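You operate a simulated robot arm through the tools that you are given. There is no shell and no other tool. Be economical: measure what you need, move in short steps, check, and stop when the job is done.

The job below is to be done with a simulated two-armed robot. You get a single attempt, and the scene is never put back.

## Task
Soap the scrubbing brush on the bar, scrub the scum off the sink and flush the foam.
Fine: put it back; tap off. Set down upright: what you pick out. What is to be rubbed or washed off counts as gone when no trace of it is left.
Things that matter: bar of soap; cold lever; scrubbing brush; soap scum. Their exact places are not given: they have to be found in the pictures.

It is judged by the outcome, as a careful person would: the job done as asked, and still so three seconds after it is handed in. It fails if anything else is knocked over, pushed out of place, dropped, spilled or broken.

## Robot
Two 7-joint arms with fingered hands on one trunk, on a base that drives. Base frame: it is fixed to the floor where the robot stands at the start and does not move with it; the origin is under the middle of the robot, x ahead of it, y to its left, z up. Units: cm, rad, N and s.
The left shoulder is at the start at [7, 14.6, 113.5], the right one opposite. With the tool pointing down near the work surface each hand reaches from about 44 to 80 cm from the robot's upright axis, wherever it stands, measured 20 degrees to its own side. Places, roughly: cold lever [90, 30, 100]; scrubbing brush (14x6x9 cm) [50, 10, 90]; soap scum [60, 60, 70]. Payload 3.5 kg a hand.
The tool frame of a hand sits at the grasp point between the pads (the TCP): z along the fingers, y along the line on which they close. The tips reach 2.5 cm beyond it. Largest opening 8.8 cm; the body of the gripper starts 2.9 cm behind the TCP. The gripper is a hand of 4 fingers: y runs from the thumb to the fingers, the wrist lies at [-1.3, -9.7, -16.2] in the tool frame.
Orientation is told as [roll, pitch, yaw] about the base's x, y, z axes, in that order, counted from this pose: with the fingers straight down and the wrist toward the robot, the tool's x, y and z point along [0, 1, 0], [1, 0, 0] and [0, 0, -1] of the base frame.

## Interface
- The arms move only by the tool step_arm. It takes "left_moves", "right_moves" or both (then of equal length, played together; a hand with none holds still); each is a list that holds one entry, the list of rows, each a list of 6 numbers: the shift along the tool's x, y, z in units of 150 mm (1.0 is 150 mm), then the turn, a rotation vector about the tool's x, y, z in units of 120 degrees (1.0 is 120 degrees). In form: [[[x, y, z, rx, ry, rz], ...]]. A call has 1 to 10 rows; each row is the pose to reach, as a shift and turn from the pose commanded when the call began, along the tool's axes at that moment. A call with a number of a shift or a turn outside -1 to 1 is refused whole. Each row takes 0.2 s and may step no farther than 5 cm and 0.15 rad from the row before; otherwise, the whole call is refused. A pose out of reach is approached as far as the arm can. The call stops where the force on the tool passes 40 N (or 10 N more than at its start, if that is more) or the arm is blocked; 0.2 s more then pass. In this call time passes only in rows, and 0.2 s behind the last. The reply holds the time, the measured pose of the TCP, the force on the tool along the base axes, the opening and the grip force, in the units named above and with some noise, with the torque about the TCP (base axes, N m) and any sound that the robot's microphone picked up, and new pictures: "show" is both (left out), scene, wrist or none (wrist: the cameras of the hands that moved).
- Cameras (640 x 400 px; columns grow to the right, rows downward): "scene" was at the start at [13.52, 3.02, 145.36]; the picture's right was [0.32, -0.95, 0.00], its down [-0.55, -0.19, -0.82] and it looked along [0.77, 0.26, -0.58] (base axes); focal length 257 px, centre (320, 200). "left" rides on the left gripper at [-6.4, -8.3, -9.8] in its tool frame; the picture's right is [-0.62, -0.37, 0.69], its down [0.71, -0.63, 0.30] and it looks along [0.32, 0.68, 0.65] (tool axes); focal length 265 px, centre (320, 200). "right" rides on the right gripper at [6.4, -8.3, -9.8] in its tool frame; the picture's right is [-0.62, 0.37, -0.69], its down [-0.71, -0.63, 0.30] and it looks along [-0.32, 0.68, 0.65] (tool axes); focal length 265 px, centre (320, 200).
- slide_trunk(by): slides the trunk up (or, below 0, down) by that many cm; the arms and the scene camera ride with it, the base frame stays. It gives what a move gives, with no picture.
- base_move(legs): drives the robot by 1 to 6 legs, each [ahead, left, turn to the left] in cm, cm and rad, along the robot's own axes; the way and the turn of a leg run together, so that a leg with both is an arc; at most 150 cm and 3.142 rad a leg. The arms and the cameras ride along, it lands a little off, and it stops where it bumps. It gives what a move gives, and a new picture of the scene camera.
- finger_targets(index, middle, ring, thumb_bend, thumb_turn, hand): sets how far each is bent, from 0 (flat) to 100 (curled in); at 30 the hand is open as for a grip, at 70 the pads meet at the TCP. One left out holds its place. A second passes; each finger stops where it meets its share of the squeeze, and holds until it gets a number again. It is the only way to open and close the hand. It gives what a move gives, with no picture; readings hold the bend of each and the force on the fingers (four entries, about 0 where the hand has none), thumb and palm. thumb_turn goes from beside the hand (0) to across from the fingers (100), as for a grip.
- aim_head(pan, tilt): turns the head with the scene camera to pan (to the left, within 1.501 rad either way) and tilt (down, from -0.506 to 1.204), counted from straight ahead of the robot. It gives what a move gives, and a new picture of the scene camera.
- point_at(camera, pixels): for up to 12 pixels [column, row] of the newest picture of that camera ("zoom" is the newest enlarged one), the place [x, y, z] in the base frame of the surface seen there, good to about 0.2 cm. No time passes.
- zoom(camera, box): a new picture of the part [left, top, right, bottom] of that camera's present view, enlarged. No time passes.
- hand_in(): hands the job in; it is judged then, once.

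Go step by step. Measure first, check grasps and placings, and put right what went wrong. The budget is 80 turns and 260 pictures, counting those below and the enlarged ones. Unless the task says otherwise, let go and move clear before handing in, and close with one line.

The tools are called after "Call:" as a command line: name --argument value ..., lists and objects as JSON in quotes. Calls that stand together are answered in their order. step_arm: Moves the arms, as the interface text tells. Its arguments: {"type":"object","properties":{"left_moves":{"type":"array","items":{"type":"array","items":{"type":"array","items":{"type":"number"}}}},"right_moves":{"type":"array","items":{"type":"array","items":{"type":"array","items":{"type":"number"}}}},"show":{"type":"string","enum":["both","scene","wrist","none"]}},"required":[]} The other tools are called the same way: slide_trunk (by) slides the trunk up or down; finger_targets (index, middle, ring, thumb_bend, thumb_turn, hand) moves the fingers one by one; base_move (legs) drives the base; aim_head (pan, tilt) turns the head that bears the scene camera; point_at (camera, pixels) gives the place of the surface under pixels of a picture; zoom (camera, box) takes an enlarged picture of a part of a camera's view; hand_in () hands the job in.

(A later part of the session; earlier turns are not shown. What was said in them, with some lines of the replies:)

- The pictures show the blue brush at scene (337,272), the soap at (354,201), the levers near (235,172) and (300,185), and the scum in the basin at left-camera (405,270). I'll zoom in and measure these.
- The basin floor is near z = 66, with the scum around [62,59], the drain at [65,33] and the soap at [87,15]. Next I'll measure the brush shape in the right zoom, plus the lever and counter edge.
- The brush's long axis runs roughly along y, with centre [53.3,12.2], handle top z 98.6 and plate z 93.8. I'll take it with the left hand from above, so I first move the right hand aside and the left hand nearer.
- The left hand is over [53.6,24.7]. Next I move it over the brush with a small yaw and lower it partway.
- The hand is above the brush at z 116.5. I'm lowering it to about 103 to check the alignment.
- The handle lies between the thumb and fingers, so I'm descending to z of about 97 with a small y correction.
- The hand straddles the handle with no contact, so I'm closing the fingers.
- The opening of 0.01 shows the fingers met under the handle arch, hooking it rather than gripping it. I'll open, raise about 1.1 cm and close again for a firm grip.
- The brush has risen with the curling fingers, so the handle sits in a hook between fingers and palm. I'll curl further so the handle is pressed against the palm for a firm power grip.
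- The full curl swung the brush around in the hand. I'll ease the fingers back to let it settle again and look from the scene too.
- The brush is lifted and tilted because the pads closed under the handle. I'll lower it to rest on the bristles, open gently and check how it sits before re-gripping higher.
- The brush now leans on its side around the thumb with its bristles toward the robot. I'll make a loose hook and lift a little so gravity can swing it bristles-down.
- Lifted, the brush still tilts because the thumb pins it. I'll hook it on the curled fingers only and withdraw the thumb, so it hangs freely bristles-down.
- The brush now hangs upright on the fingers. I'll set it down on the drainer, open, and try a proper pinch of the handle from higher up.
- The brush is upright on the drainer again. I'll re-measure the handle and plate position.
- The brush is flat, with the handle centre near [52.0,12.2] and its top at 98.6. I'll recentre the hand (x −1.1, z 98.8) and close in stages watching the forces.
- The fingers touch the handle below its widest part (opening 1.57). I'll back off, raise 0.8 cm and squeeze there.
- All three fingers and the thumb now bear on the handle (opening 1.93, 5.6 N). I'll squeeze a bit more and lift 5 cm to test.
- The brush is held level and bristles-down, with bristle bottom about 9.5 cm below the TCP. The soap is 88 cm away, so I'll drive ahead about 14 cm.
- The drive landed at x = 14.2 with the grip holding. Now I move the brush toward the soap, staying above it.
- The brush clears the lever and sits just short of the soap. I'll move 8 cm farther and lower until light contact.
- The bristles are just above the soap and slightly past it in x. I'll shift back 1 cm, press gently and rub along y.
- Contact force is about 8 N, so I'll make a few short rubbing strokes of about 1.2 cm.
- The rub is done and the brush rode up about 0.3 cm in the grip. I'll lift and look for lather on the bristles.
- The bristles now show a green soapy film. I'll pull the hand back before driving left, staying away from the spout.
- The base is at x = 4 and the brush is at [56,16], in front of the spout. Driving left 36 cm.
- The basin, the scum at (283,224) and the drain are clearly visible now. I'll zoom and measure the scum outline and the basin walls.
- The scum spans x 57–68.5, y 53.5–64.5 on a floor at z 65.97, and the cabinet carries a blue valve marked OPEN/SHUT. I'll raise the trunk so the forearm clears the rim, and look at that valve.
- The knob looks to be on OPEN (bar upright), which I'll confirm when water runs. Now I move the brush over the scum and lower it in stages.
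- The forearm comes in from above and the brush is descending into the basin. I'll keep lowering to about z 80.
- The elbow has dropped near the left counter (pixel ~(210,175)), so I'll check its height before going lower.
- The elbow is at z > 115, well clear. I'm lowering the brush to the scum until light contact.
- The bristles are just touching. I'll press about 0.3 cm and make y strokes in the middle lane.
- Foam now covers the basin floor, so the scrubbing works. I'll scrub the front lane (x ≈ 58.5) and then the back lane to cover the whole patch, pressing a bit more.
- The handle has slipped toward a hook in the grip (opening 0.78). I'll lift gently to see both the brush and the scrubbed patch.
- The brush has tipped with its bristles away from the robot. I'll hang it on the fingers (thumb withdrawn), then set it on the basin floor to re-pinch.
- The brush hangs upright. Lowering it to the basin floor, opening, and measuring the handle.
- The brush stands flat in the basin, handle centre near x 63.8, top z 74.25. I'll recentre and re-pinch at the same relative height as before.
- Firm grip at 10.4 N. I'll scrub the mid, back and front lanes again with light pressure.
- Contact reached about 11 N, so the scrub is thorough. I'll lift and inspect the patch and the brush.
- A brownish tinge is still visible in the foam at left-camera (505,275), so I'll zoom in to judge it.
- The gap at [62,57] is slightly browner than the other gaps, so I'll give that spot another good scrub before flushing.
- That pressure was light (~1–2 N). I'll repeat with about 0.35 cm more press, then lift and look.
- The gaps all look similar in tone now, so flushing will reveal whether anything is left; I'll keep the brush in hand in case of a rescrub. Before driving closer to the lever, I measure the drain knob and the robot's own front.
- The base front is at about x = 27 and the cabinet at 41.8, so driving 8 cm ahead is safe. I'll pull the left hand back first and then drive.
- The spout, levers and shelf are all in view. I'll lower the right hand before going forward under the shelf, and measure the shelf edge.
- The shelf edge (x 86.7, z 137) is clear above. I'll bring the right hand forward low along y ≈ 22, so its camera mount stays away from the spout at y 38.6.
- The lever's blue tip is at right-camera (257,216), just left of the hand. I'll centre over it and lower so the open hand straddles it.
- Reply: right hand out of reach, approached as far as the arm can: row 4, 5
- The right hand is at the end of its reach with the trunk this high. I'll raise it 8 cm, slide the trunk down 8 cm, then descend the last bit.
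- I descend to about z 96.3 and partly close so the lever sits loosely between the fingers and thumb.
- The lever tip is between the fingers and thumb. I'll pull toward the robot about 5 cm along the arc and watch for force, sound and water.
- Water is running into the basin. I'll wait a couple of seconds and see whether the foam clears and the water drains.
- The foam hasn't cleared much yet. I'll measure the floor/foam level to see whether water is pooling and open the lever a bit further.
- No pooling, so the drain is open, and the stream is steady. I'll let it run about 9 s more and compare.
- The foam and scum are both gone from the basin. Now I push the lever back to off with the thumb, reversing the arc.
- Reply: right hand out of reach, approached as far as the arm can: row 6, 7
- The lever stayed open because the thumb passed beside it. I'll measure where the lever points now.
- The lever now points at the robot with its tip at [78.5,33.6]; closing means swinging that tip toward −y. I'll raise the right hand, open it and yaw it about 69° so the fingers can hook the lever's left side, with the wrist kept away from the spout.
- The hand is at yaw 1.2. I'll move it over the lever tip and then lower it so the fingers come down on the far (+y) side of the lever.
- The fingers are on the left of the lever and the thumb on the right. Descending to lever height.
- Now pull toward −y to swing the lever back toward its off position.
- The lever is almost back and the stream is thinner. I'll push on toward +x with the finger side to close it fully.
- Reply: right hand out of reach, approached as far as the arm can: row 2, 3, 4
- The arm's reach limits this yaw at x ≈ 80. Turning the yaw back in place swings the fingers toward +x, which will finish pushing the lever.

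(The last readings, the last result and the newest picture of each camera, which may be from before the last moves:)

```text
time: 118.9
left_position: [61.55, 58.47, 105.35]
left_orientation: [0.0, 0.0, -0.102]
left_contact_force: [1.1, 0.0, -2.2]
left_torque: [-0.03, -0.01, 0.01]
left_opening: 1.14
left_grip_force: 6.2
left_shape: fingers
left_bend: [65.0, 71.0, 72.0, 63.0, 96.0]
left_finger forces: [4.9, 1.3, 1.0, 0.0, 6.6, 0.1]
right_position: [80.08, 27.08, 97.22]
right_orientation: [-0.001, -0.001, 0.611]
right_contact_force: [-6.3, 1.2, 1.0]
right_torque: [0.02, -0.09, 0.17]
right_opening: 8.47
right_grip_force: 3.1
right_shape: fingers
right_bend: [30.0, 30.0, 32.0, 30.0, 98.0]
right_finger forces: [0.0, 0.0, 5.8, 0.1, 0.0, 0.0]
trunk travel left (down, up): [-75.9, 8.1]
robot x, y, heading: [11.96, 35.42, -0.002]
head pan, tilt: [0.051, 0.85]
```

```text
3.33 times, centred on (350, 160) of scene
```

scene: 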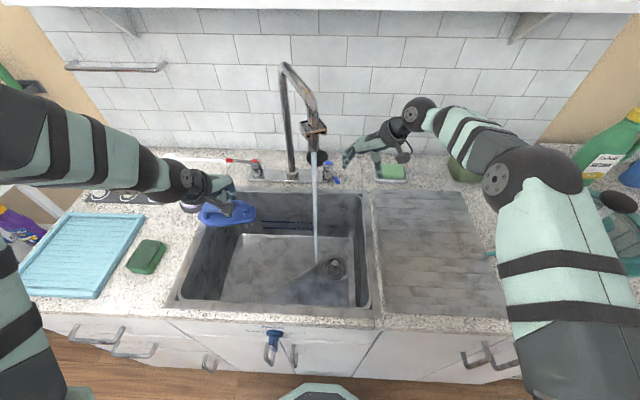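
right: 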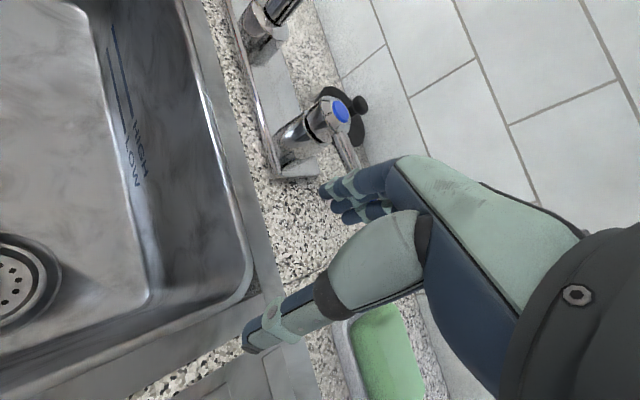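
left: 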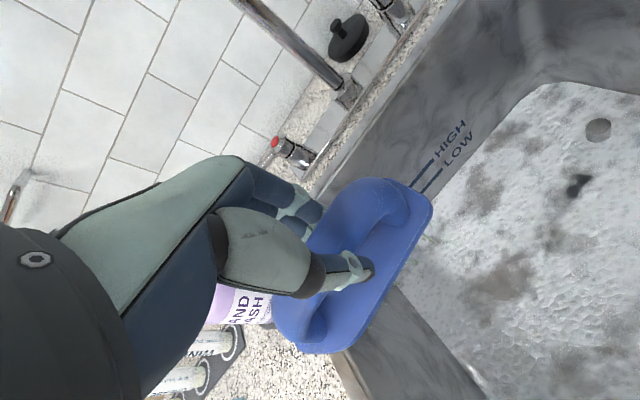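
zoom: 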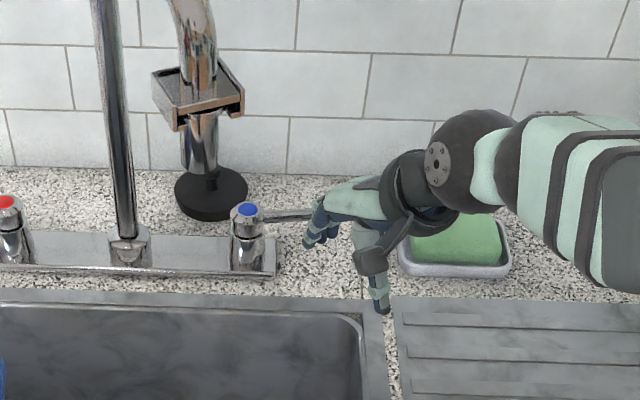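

The stream has stopped and the lever is against its stop (6 N). I'll back the right hand off and raise it clear, then check the tap and basin.

Call:
step_arm --right_moves '[[[0.06, -0.08, 0, 0, 0, 0], [0.11, -0.16, 0, 0, 0, 0], [0.11, -0.16, -0.25, 0, 0, 0], [0.11, -0.16, -0.5, 0, 0, 0], [0.05, -0.4, -0.6, 0, 0, 0], [0.0, -0.7, -0.7, 0, 0, 0], [0, -0.95, -0.8, 0, 0, 0]]]' --show "scene"

Call:
zoom --camera "scene" --box '[240, 100, 440, 230]'

Call:
zoom --camera "scene" --box '[160, 180, 400, 330]'

```text
time: 120.5
left_position: [61.56, 58.47, 105.4]
left_orientation: [-0.001, -0.002, -0.103]
left_contact_force: [0.0, -0.4, -1.6]
left_torque: [0.02, 0.01, 0.01]
left_opening: 1.16
left_grip_force: 7.3
left_shape: fingers
left_bend: [65.0, 71.0, 72.0, 63.0, 96.0]
left_finger forces: [4.9, 1.2, 0.9, 0.1, 6.6, 0.0]
right_position: [68.35, 18.82, 109.1]
right_orientation: [0.001, -0.003, 0.611]
right_contact_force: [-0.4, 0.0, 0.6]
right_torque: [0.0, 0.0, -0.01]
right_opening: 8.44
right_grip_force: 0.2
right_shape: fingers
right_bend: [30.0, 30.0, 30.0, 30.0, 98.0]
right_finger forces: [0.1, 0.0, 0.0, 0.0, 0.0, 0.0]
trunk travel left (down, up): [-75.9, 8.1]
robot x, y, heading: [11.97, 35.3, -0.005]
head pan, tilt: [0.051, 0.85]
```

scene: 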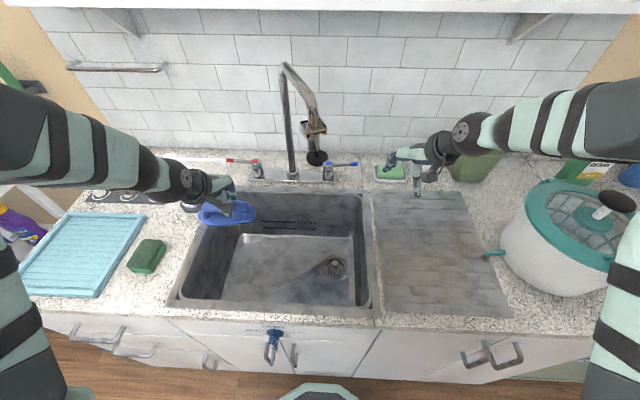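

```text
3.08 times, centred on (340, 165) of scene
```

zoom: 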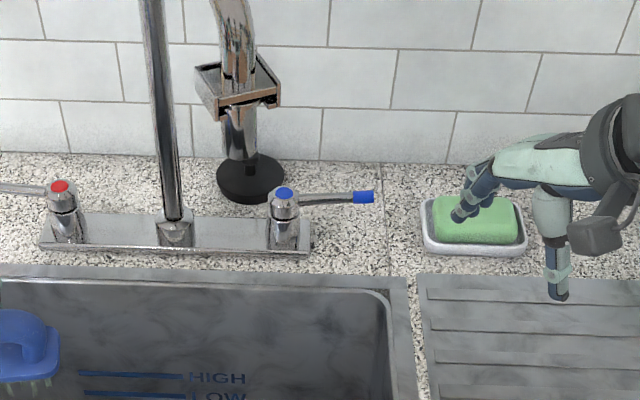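

```text
2.67 times, centred on (280, 255) of scene
```

zoom: 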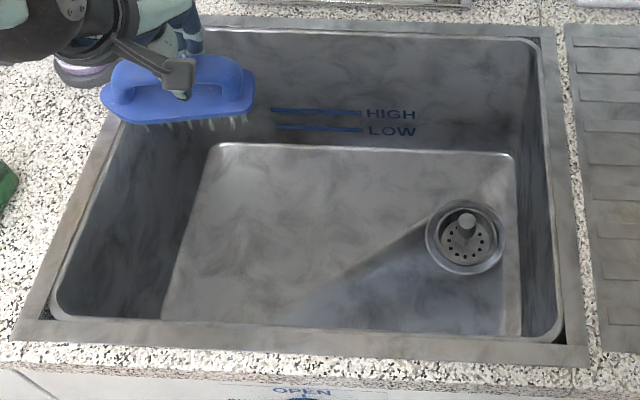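

The basin is clean and the tap is off. Now I return the brush: first raise and retract the right hand so it clears the pot, and zoom once more on the former scum spot.

Call:
zoom --camera "scene" --box '[220, 230, 330, 310]'

Call:
point_at --camera "scene" --pixels '[[354, 164], [346, 165], [329, 168]]'

Call:
step_arm --right_moves '[[[0.1, -0.15, -0.25, 0, 0, 0], [0.2, -0.3, -0.5, 0, 0, 0], [0.3, -0.45, -0.7, 0, 0, 0], [0.4, -0.6, -0.85, 0, 0, 0], [0.45, -0.65, -1.0, 0, 0, 0]]]' --left_moves '[[[0, 0, -0.06, 0, 0, 0], [0, 0, -0.12, 0, 0, 0], [0, 0, -0.2, 0, 0, 0], [0, 0, -0.25, 0, 0, 0], [0, 0, -0.3, 0, 0, 0]]]' --show "none"

Call:
step_arm --right_moves '[[[0, 0, -0.25, 0, 0, 0], [0, 0, -0.5, 0, 0, 0], [0, 0, -0.75, 0, 0, 0]]]' --show "none"

Call:
base_move --legs '[[-8, 0, 0]]'

```text
5.00 times, centred on (275, 270) of scene
```

zoom: 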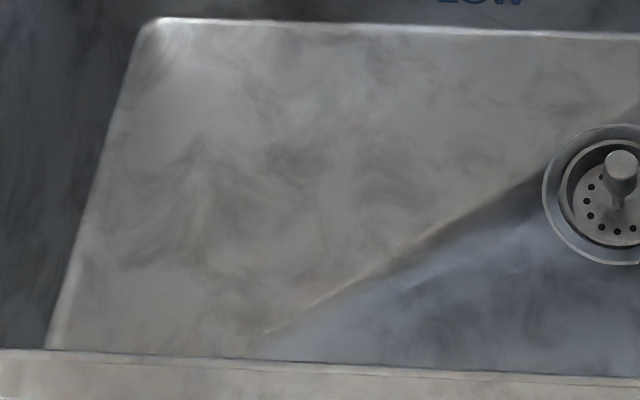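

```text
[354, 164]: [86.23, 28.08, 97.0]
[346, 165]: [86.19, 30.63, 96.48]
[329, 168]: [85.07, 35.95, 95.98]
```

```text
time: 121.7
left_position: [61.77, 58.42, 109.93]
left_orientation: [0.0, 0.0, -0.103]
left_contact_force: [0.0, 0.0, -1.5]
left_torque: [-0.01, -0.02, -0.03]
left_opening: 1.16
left_grip_force: 6.4
left_shape: fingers
left_bend: [65.0, 71.0, 72.0, 63.0, 96.0]
left_finger forces: [4.9, 1.1, 0.9, 0.0, 6.5, 0.1]
right_position: [56.6, 18.7, 124.16]
right_orientation: [0.0, -0.003, 0.61]
right_contact_force: [0.3, -0.6, -0.2]
right_torque: [-0.01, 0.01, 0.0]
right_opening: 8.45
right_grip_force: 0.1
right_shape: fingers
right_bend: [30.0, 30.0, 30.0, 30.0, 98.0]
right_finger forces: [0.0, 0.1, 0.1, 0.0, 0.0, 0.1]
trunk travel left (down, up): [-75.9, 8.1]
robot x, y, heading: [11.82, 35.19, 0.002]
head pan, tilt: [0.051, 0.85]
```

```text
time: 122.5
left_position: [61.73, 58.41, 109.83]
left_orientation: [0.001, 0.001, -0.103]
left_contact_force: [-0.2, -0.2, -1.7]
left_torque: [-0.03, -0.01, -0.02]
left_opening: 1.13
left_grip_force: 6.4
left_shape: fingers
left_bend: [65.0, 71.0, 72.0, 63.0, 96.0]
left_finger forces: [4.9, 1.1, 0.9, 0.0, 6.6, 0.0]
right_position: [56.7, 18.46, 135.3]
right_orientation: [0.003, -0.003, 0.61]
right_contact_force: [-0.1, -0.6, -0.2]
right_torque: [0.04, 0.02, 0.0]
right_opening: 8.46
right_grip_force: 0.1
right_shape: fingers
right_bend: [30.0, 30.0, 30.0, 30.0, 98.0]
right_finger forces: [0.1, 0.0, 0.0, 0.0, 0.0, 0.0]
trunk travel left (down, up): [-75.9, 8.1]
robot x, y, heading: [12.33, 35.61, -0.001]
head pan, tilt: [0.051, 0.85]
```

```text
time: 123.5
left_position: [54.31, 58.67, 109.61]
left_orientation: [0.0, 0.007, -0.104]
left_contact_force: [-0.2, 1.1, -1.4]
left_torque: [-0.01, 0.01, 0.02]
left_opening: 1.14
left_grip_force: 7.0
left_shape: fingers
left_bend: [65.0, 71.0, 72.0, 63.0, 96.0]
left_finger forces: [4.9, 1.1, 0.9, 0.0, 6.6, 0.0]
right_position: [49.36, 18.69, 135.04]
right_orientation: [0.004, 0.003, 0.613]
right_contact_force: [0.9, -1.0, -0.5]
right_torque: [0.0, 0.01, 0.0]
right_opening: 8.48
right_grip_force: 0.0
right_shape: fingers
right_bend: [30.0, 30.0, 30.0, 30.0, 98.0]
right_finger forces: [0.1, 0.0, 0.0, 0.1, 0.0, 0.0]
trunk travel left (down, up): [-75.9, 8.1]
robot x, y, heading: [4.5, 35.27, 0.002]
head pan, tilt: [0.051, 0.85]
```

scene: 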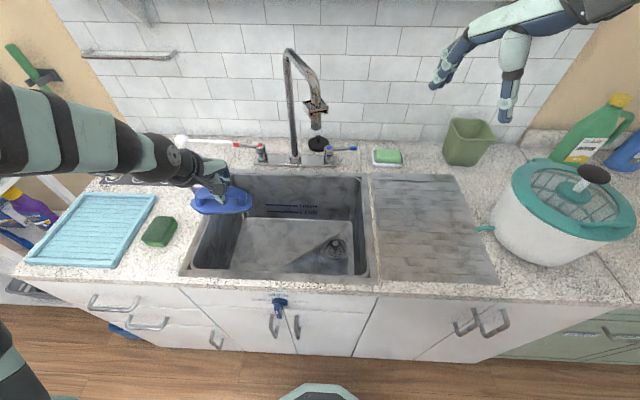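

The lever tip reads [86.2,28.1], the same as at the start, and no trace of scum is left. Driving right 42 cm to bring the brush over the drainer.

Call:
base_move --legs '[[0, -42, 0]]'

Call:
aim_head --pan 0.2 --tilt 0.9

```text
time: 126.1
left_position: [53.73, 16.18, 109.72]
left_orientation: [-0.001, 0.003, -0.097]
left_contact_force: [0.6, 0.2, -1.0]
left_torque: [-0.01, -0.02, 0.0]
left_opening: 1.19
left_grip_force: 6.4
left_shape: fingers
left_bend: [65.0, 72.0, 72.0, 63.0, 96.0]
left_finger forces: [5.0, 1.2, 0.9, 0.0, 6.6, 0.0]
right_position: [48.89, -23.59, 135.29]
right_orientation: [0.001, 0.001, 0.617]
right_contact_force: [-0.1, -0.3, 0.1]
right_torque: [0.03, 0.0, 0.02]
right_opening: 8.41
right_grip_force: 0.1
right_shape: fingers
right_bend: [30.0, 30.0, 30.0, 30.0, 98.0]
right_finger forces: [0.0, 0.0, 0.0, 0.0, 0.0, 0.0]
trunk travel left (down, up): [-75.9, 8.1]
robot x, y, heading: [4.42, -7.64, 0.005]
head pan, tilt: [0.051, 0.85]
```

scene: 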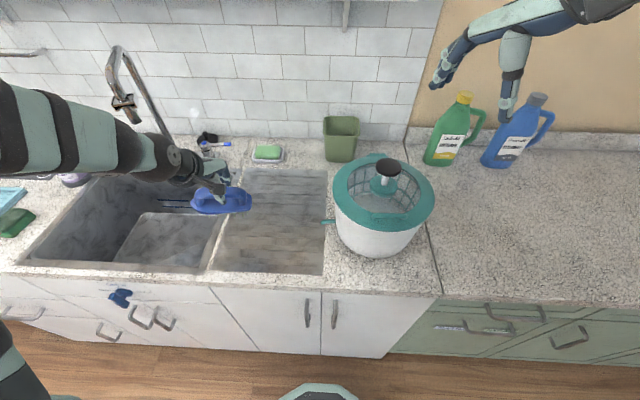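

```text
time: 126.8
left_position: [53.66, 16.07, 109.73]
left_orientation: [0.0, 0.001, -0.097]
left_contact_force: [-0.8, -0.5, -1.4]
left_torque: [-0.01, 0.03, 0.02]
left_opening: 1.16
left_grip_force: 6.9
left_shape: fingers
left_bend: [65.0, 72.0, 72.0, 63.0, 96.0]
left_finger forces: [4.9, 1.1, 0.8, 0.0, 6.7, 0.0]
right_position: [48.93, -23.67, 135.25]
right_orientation: [0.001, 0.0, 0.619]
right_contact_force: [-0.2, 0.1, 0.1]
right_torque: [0.0, -0.03, 0.05]
right_opening: 8.47
right_grip_force: 0.0
right_shape: fingers
right_bend: [30.0, 30.0, 30.0, 30.0, 98.0]
right_finger forces: [0.0, 0.0, 0.0, 0.0, 0.0, 0.0]
trunk travel left (down, up): [-75.9, 8.1]
robot x, y, heading: [4.36, -7.47, 0.002]
head pan, tilt: [0.201, 0.901]
```

scene: 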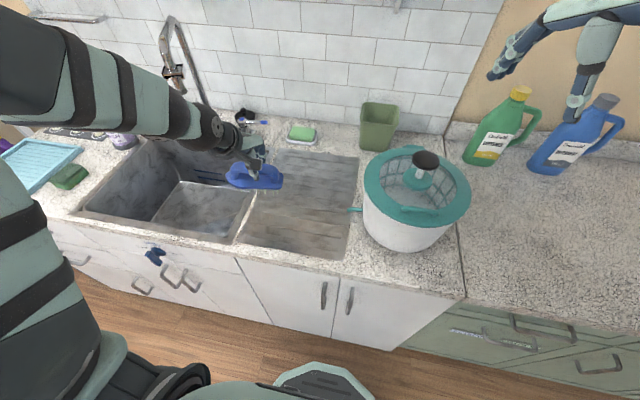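

The brush is near [53.7,16.1]. I'll shift it −3.7 cm in y, lower to z ≈ 101.5 and measure before touching down.

Call:
step_arm --left_moves '[[[-0.12, 0, 0.15, 0, 0, 0], [-0.247, 0, 0.35, 0, 0, 0], [-0.247, 0, 0.54, 0, 0, 0]]]' --show "wrist"

Call:
zoom --camera "scene" --box '[200, 140, 320, 220]'

Call:
point_at --camera "left" --pixels '[[340, 240], [380, 210], [400, 190], [430, 200], [430, 230], [310, 335], [320, 300], [400, 240]]'

```text
time: 127.6
left_position: [53.61, 12.4, 101.49]
left_orientation: [0.002, 0.003, -0.098]
left_contact_force: [0.4, 0.1, -0.5]
left_torque: [-0.04, 0.03, 0.0]
left_opening: 1.12
left_grip_force: 6.9
left_shape: fingers
left_bend: [65.0, 72.0, 72.0, 63.0, 96.0]
left_finger forces: [5.0, 1.0, 0.9, 0.0, 6.4, 0.1]
right_position: [49.1, -23.78, 135.24]
right_orientation: [0.001, 0.0, 0.618]
right_contact_force: [0.9, 0.5, 0.3]
right_torque: [-0.05, 0.0, 0.0]
right_opening: 8.43
right_grip_force: 0.0
right_shape: fingers
right_bend: [30.0, 30.0, 30.0, 30.0, 98.0]
right_finger forces: [0.1, 0.1, 0.1, 0.0, 0.1, 0.1]
trunk travel left (down, up): [-75.9, 8.1]
robot x, y, heading: [4.14, -7.3, 0.002]
head pan, tilt: [0.201, 0.901]
```

left: 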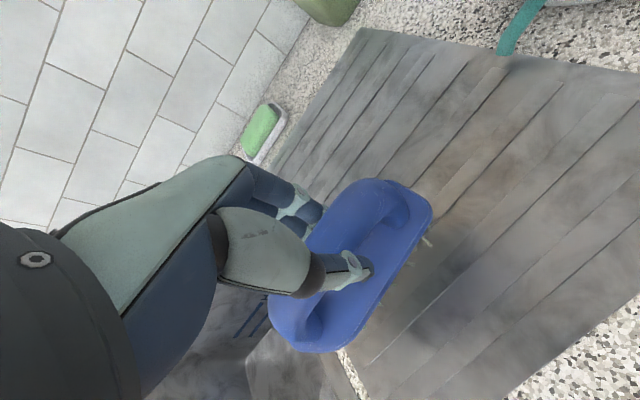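

```text
5.00 times, centred on (260, 180) of scene
```

zoom: 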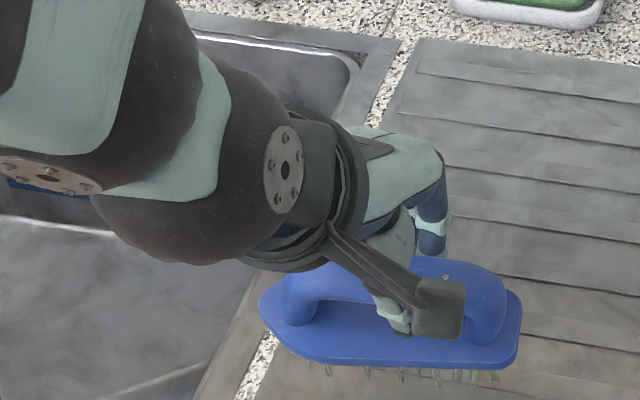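

```text
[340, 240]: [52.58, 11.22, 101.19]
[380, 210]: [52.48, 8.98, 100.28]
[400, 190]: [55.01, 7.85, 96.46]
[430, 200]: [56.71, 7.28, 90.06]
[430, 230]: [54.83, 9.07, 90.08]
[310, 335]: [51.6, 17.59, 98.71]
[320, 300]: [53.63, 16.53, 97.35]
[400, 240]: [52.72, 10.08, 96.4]
```

The brush is level above its original spot. I'll lower about 3 cm to touch down, watching the force.

Call:
step_arm --left_moves '[[[-0.015, -0.015, 0.08, 0, 0, 0], [-0.015, -0.015, 0.15, 0, 0, 0], [-0.015, -0.015, 0.19, 0, 0, 0]]]' --show "none"

Call:
zoom --camera "scene" --box '[200, 140, 320, 220]'

Call:
zoom --camera "left" --box '[180, 100, 500, 360]'

```text
time: 128.4
left_position: [53.25, 12.19, 98.79]
left_orientation: [0.0, -0.001, -0.097]
left_contact_force: [0.9, -0.1, 1.0]
left_torque: [-0.04, 0.02, 0.02]
left_opening: 1.1
left_grip_force: 6.9
left_shape: fingers
left_bend: [65.0, 72.0, 71.0, 63.0, 97.0]
left_finger forces: [4.5, 1.0, 1.7, 0.0, 6.6, 0.1]
right_position: [48.82, -23.74, 135.31]
right_orientation: [-0.001, 0.0, 0.62]
right_contact_force: [0.0, 0.3, 0.6]
right_torque: [0.04, 0.0, 0.01]
right_opening: 8.44
right_grip_force: 0.0
right_shape: fingers
right_bend: [30.0, 30.0, 30.0, 30.0, 98.0]
right_finger forces: [0.0, 0.0, 0.1, 0.0, 0.0, 0.0]
trunk travel left (down, up): [-75.9, 8.1]
robot x, y, heading: [4.13, -7.27, 0.003]
head pan, tilt: [0.201, 0.901]
```

```text
5.00 times, centred on (260, 180) of scene
```

zoom: 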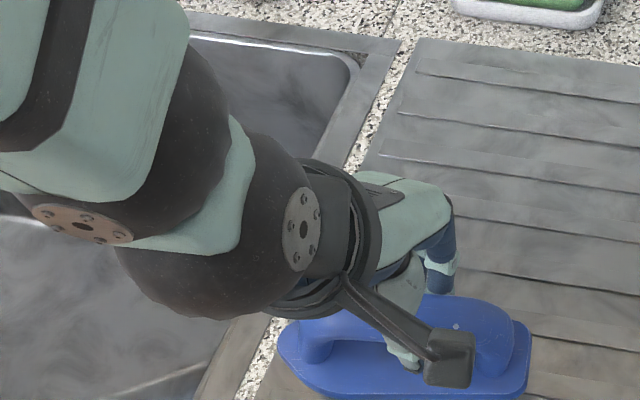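

```text
1.54 times, centred on (340, 230) of left
```

zoom: 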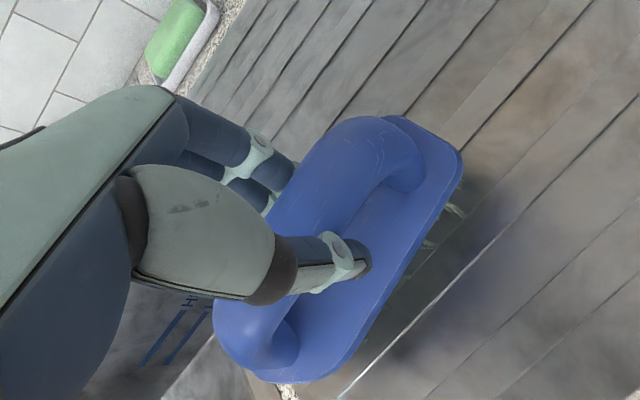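

Contact has begun (+1 N). I'll lower 0.3 cm more and open the fingers in stages.

Call:
step_arm --left_moves '[[[0, 0, 0.02, 0, 0, 0]]]' --show "none"

Call:
finger_targets --hand "left" --index 56 --middle 56 --ring 56 --thumb_bend 56

Call:
finger_targets --hand "left" --index 30 --middle 30 --ring 30 --thumb_bend 30

Call:
step_arm --left_moves '[[[0, 0, -0.2, 0, 0, 0], [0, 0, -0.5, 0, 0, 0], [0, 0, -0.8, 0, 0, 0], [0, 0, -1.0, 0, 0, 0]]]' --show "both"

Call:
point_at --camera "left" --pixels '[[420, 290], [450, 265], [490, 245], [515, 250], [425, 310], [460, 310], [470, 260]]'

```text
time: 128.8
left_position: [53.19, 12.15, 98.63]
left_orientation: [0.001, -0.001, -0.097]
left_contact_force: [0.8, 0.8, 3.7]
left_torque: [-0.05, 0.05, 0.0]
left_opening: 1.04
left_grip_force: 6.6
left_shape: fingers
left_bend: [65.0, 72.0, 71.0, 64.0, 97.0]
left_finger forces: [4.5, 0.5, 1.2, 0.0, 6.9, 0.0]
right_position: [48.96, -23.82, 135.28]
right_orientation: [0.001, -0.001, 0.617]
right_contact_force: [-0.3, 0.2, 1.0]
right_torque: [-0.01, 0.01, 0.0]
right_opening: 8.44
right_grip_force: 0.1
right_shape: fingers
right_bend: [30.0, 30.0, 30.0, 30.0, 98.0]
right_finger forces: [0.0, 0.0, 0.0, 0.0, 0.0, 0.0]
trunk travel left (down, up): [-75.9, 8.1]
robot x, y, heading: [4.01, -7.36, 0.004]
head pan, tilt: [0.201, 0.901]
```

```text
time: 129.8
left_position: [53.19, 12.15, 98.49]
left_orientation: [-0.001, 0.003, -0.097]
left_contact_force: [0.6, 0.0, 0.5]
left_torque: [0.0, 0.02, -0.02]
left_opening: 2.8
left_grip_force: 0.4
left_shape: fingers
left_bend: [56.0, 56.0, 56.0, 56.0, 97.0]
left_finger forces: [0.2, 0.0, 0.0, 0.0, 0.0, 0.0]
right_position: [48.93, -23.82, 135.17]
right_orientation: [0.0, 0.001, 0.618]
right_contact_force: [-0.5, -0.2, -0.4]
right_torque: [0.05, 0.02, 0.0]
right_opening: 8.44
right_grip_force: 0.0
right_shape: fingers
right_bend: [30.0, 30.0, 30.0, 30.0, 98.0]
right_finger forces: [0.1, 0.0, 0.0, 0.0, 0.0, 0.1]
trunk travel left (down, up): [-75.9, 8.1]
robot x, y, heading: [4.3, -7.57, 0.001]
head pan, tilt: [0.201, 0.901]
```

```text
time: 130.8
left_position: [53.25, 12.24, 98.57]
left_orientation: [0.0, 0.001, -0.099]
left_contact_force: [0.5, 0.6, 0.5]
left_torque: [-0.01, -0.01, 0.05]
left_opening: 8.45
left_grip_force: 0.1
left_shape: fingers
left_bend: [30.0, 30.0, 30.0, 30.0, 97.0]
left_finger forces: [0.0, 0.0, 0.0, 0.0, 0.0, 0.0]
right_position: [48.9, -23.81, 135.23]
right_orientation: [0.0, 0.0, 0.619]
right_contact_force: [0.6, 0.4, 0.4]
right_torque: [-0.01, -0.02, -0.01]
right_opening: 8.45
right_grip_force: 0.0
right_shape: fingers
right_bend: [30.0, 30.0, 30.0, 30.0, 98.0]
right_finger forces: [0.0, 0.0, 0.0, 0.0, 0.0, 0.1]
trunk travel left (down, up): [-75.9, 8.1]
robot x, y, heading: [4.29, -7.35, 0.006]
head pan, tilt: [0.201, 0.901]
```

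```text
time: 131.8
left_position: [53.07, 12.15, 113.59]
left_orientation: [0.0, 0.0, -0.097]
left_contact_force: [0.5, 0.5, -0.2]
left_torque: [-0.01, -0.02, 0.02]
left_opening: 8.44
left_grip_force: 0.0
left_shape: fingers
left_bend: [30.0, 30.0, 30.0, 30.0, 97.0]
left_finger forces: [0.1, 0.0, 0.0, 0.0, 0.1, 0.0]
right_position: [48.77, -23.8, 135.18]
right_orientation: [-0.001, -0.001, 0.619]
right_contact_force: [-0.5, -0.1, -0.4]
right_torque: [0.04, -0.02, -0.03]
right_opening: 8.45
right_grip_force: 0.1
right_shape: fingers
right_bend: [30.0, 30.0, 30.0, 30.0, 98.0]
right_finger forces: [0.1, 0.0, 0.0, 0.0, 0.1, 0.1]
trunk travel left (down, up): [-75.9, 8.1]
robot x, y, heading: [4.54, -7.58, 0.007]
head pan, tilt: [0.201, 0.901]
```

scene: 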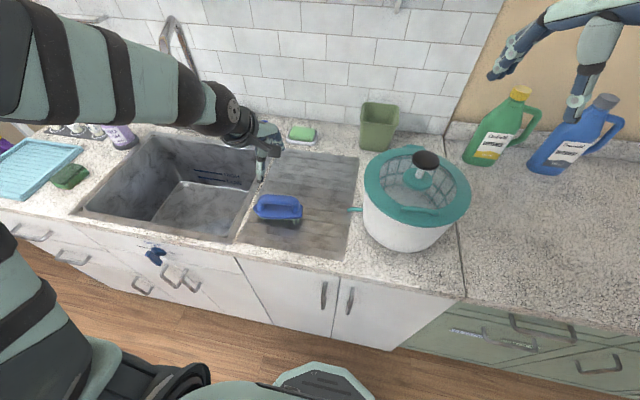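
left: 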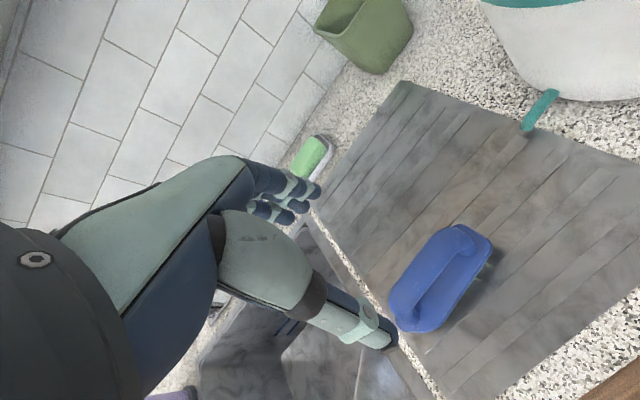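

```text
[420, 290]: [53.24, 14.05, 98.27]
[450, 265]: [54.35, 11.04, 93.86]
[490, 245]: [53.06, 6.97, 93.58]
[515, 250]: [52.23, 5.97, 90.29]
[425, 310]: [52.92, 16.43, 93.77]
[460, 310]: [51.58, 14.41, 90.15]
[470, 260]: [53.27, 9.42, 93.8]
```

The brush stands flat, bristles down, at its original spot (plate z 93.6–93.9, centre about [53.2,12.3]). One last check on the drainer, sink and tap before handing in.

Call:
zoom --camera "scene" --box '[80, 90, 360, 270]'

Call:
zoom --camera "left" --box '[320, 150, 600, 350]'

```text
2.22 times, centred on (220, 180) of scene
```

zoom: 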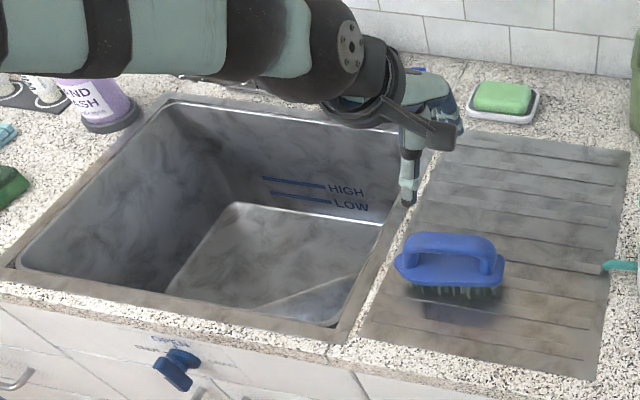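

```text
2.00 times, centred on (460, 250) of left
```

zoom: 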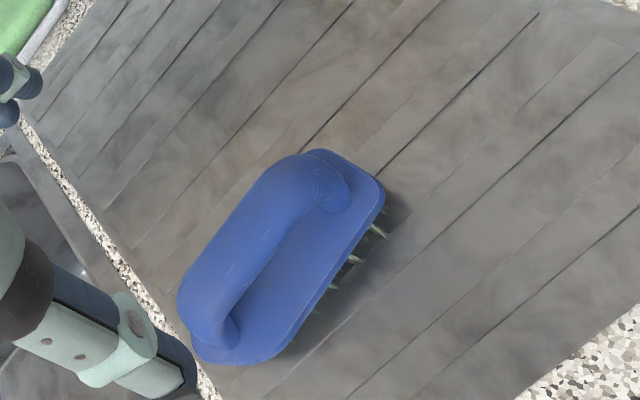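

The sink is clean, the brush stands upright back in its place, the tap is off, and both hands are clear, so I'm handing in.

Call:
hand_in

```text
The job is handed in.
```

I soaped the brush on the bar, scrubbed the scum off the sink and flushed the foam away. No trace showed in the last pictures. The tap is off, and the brush is back upright in its original spot.
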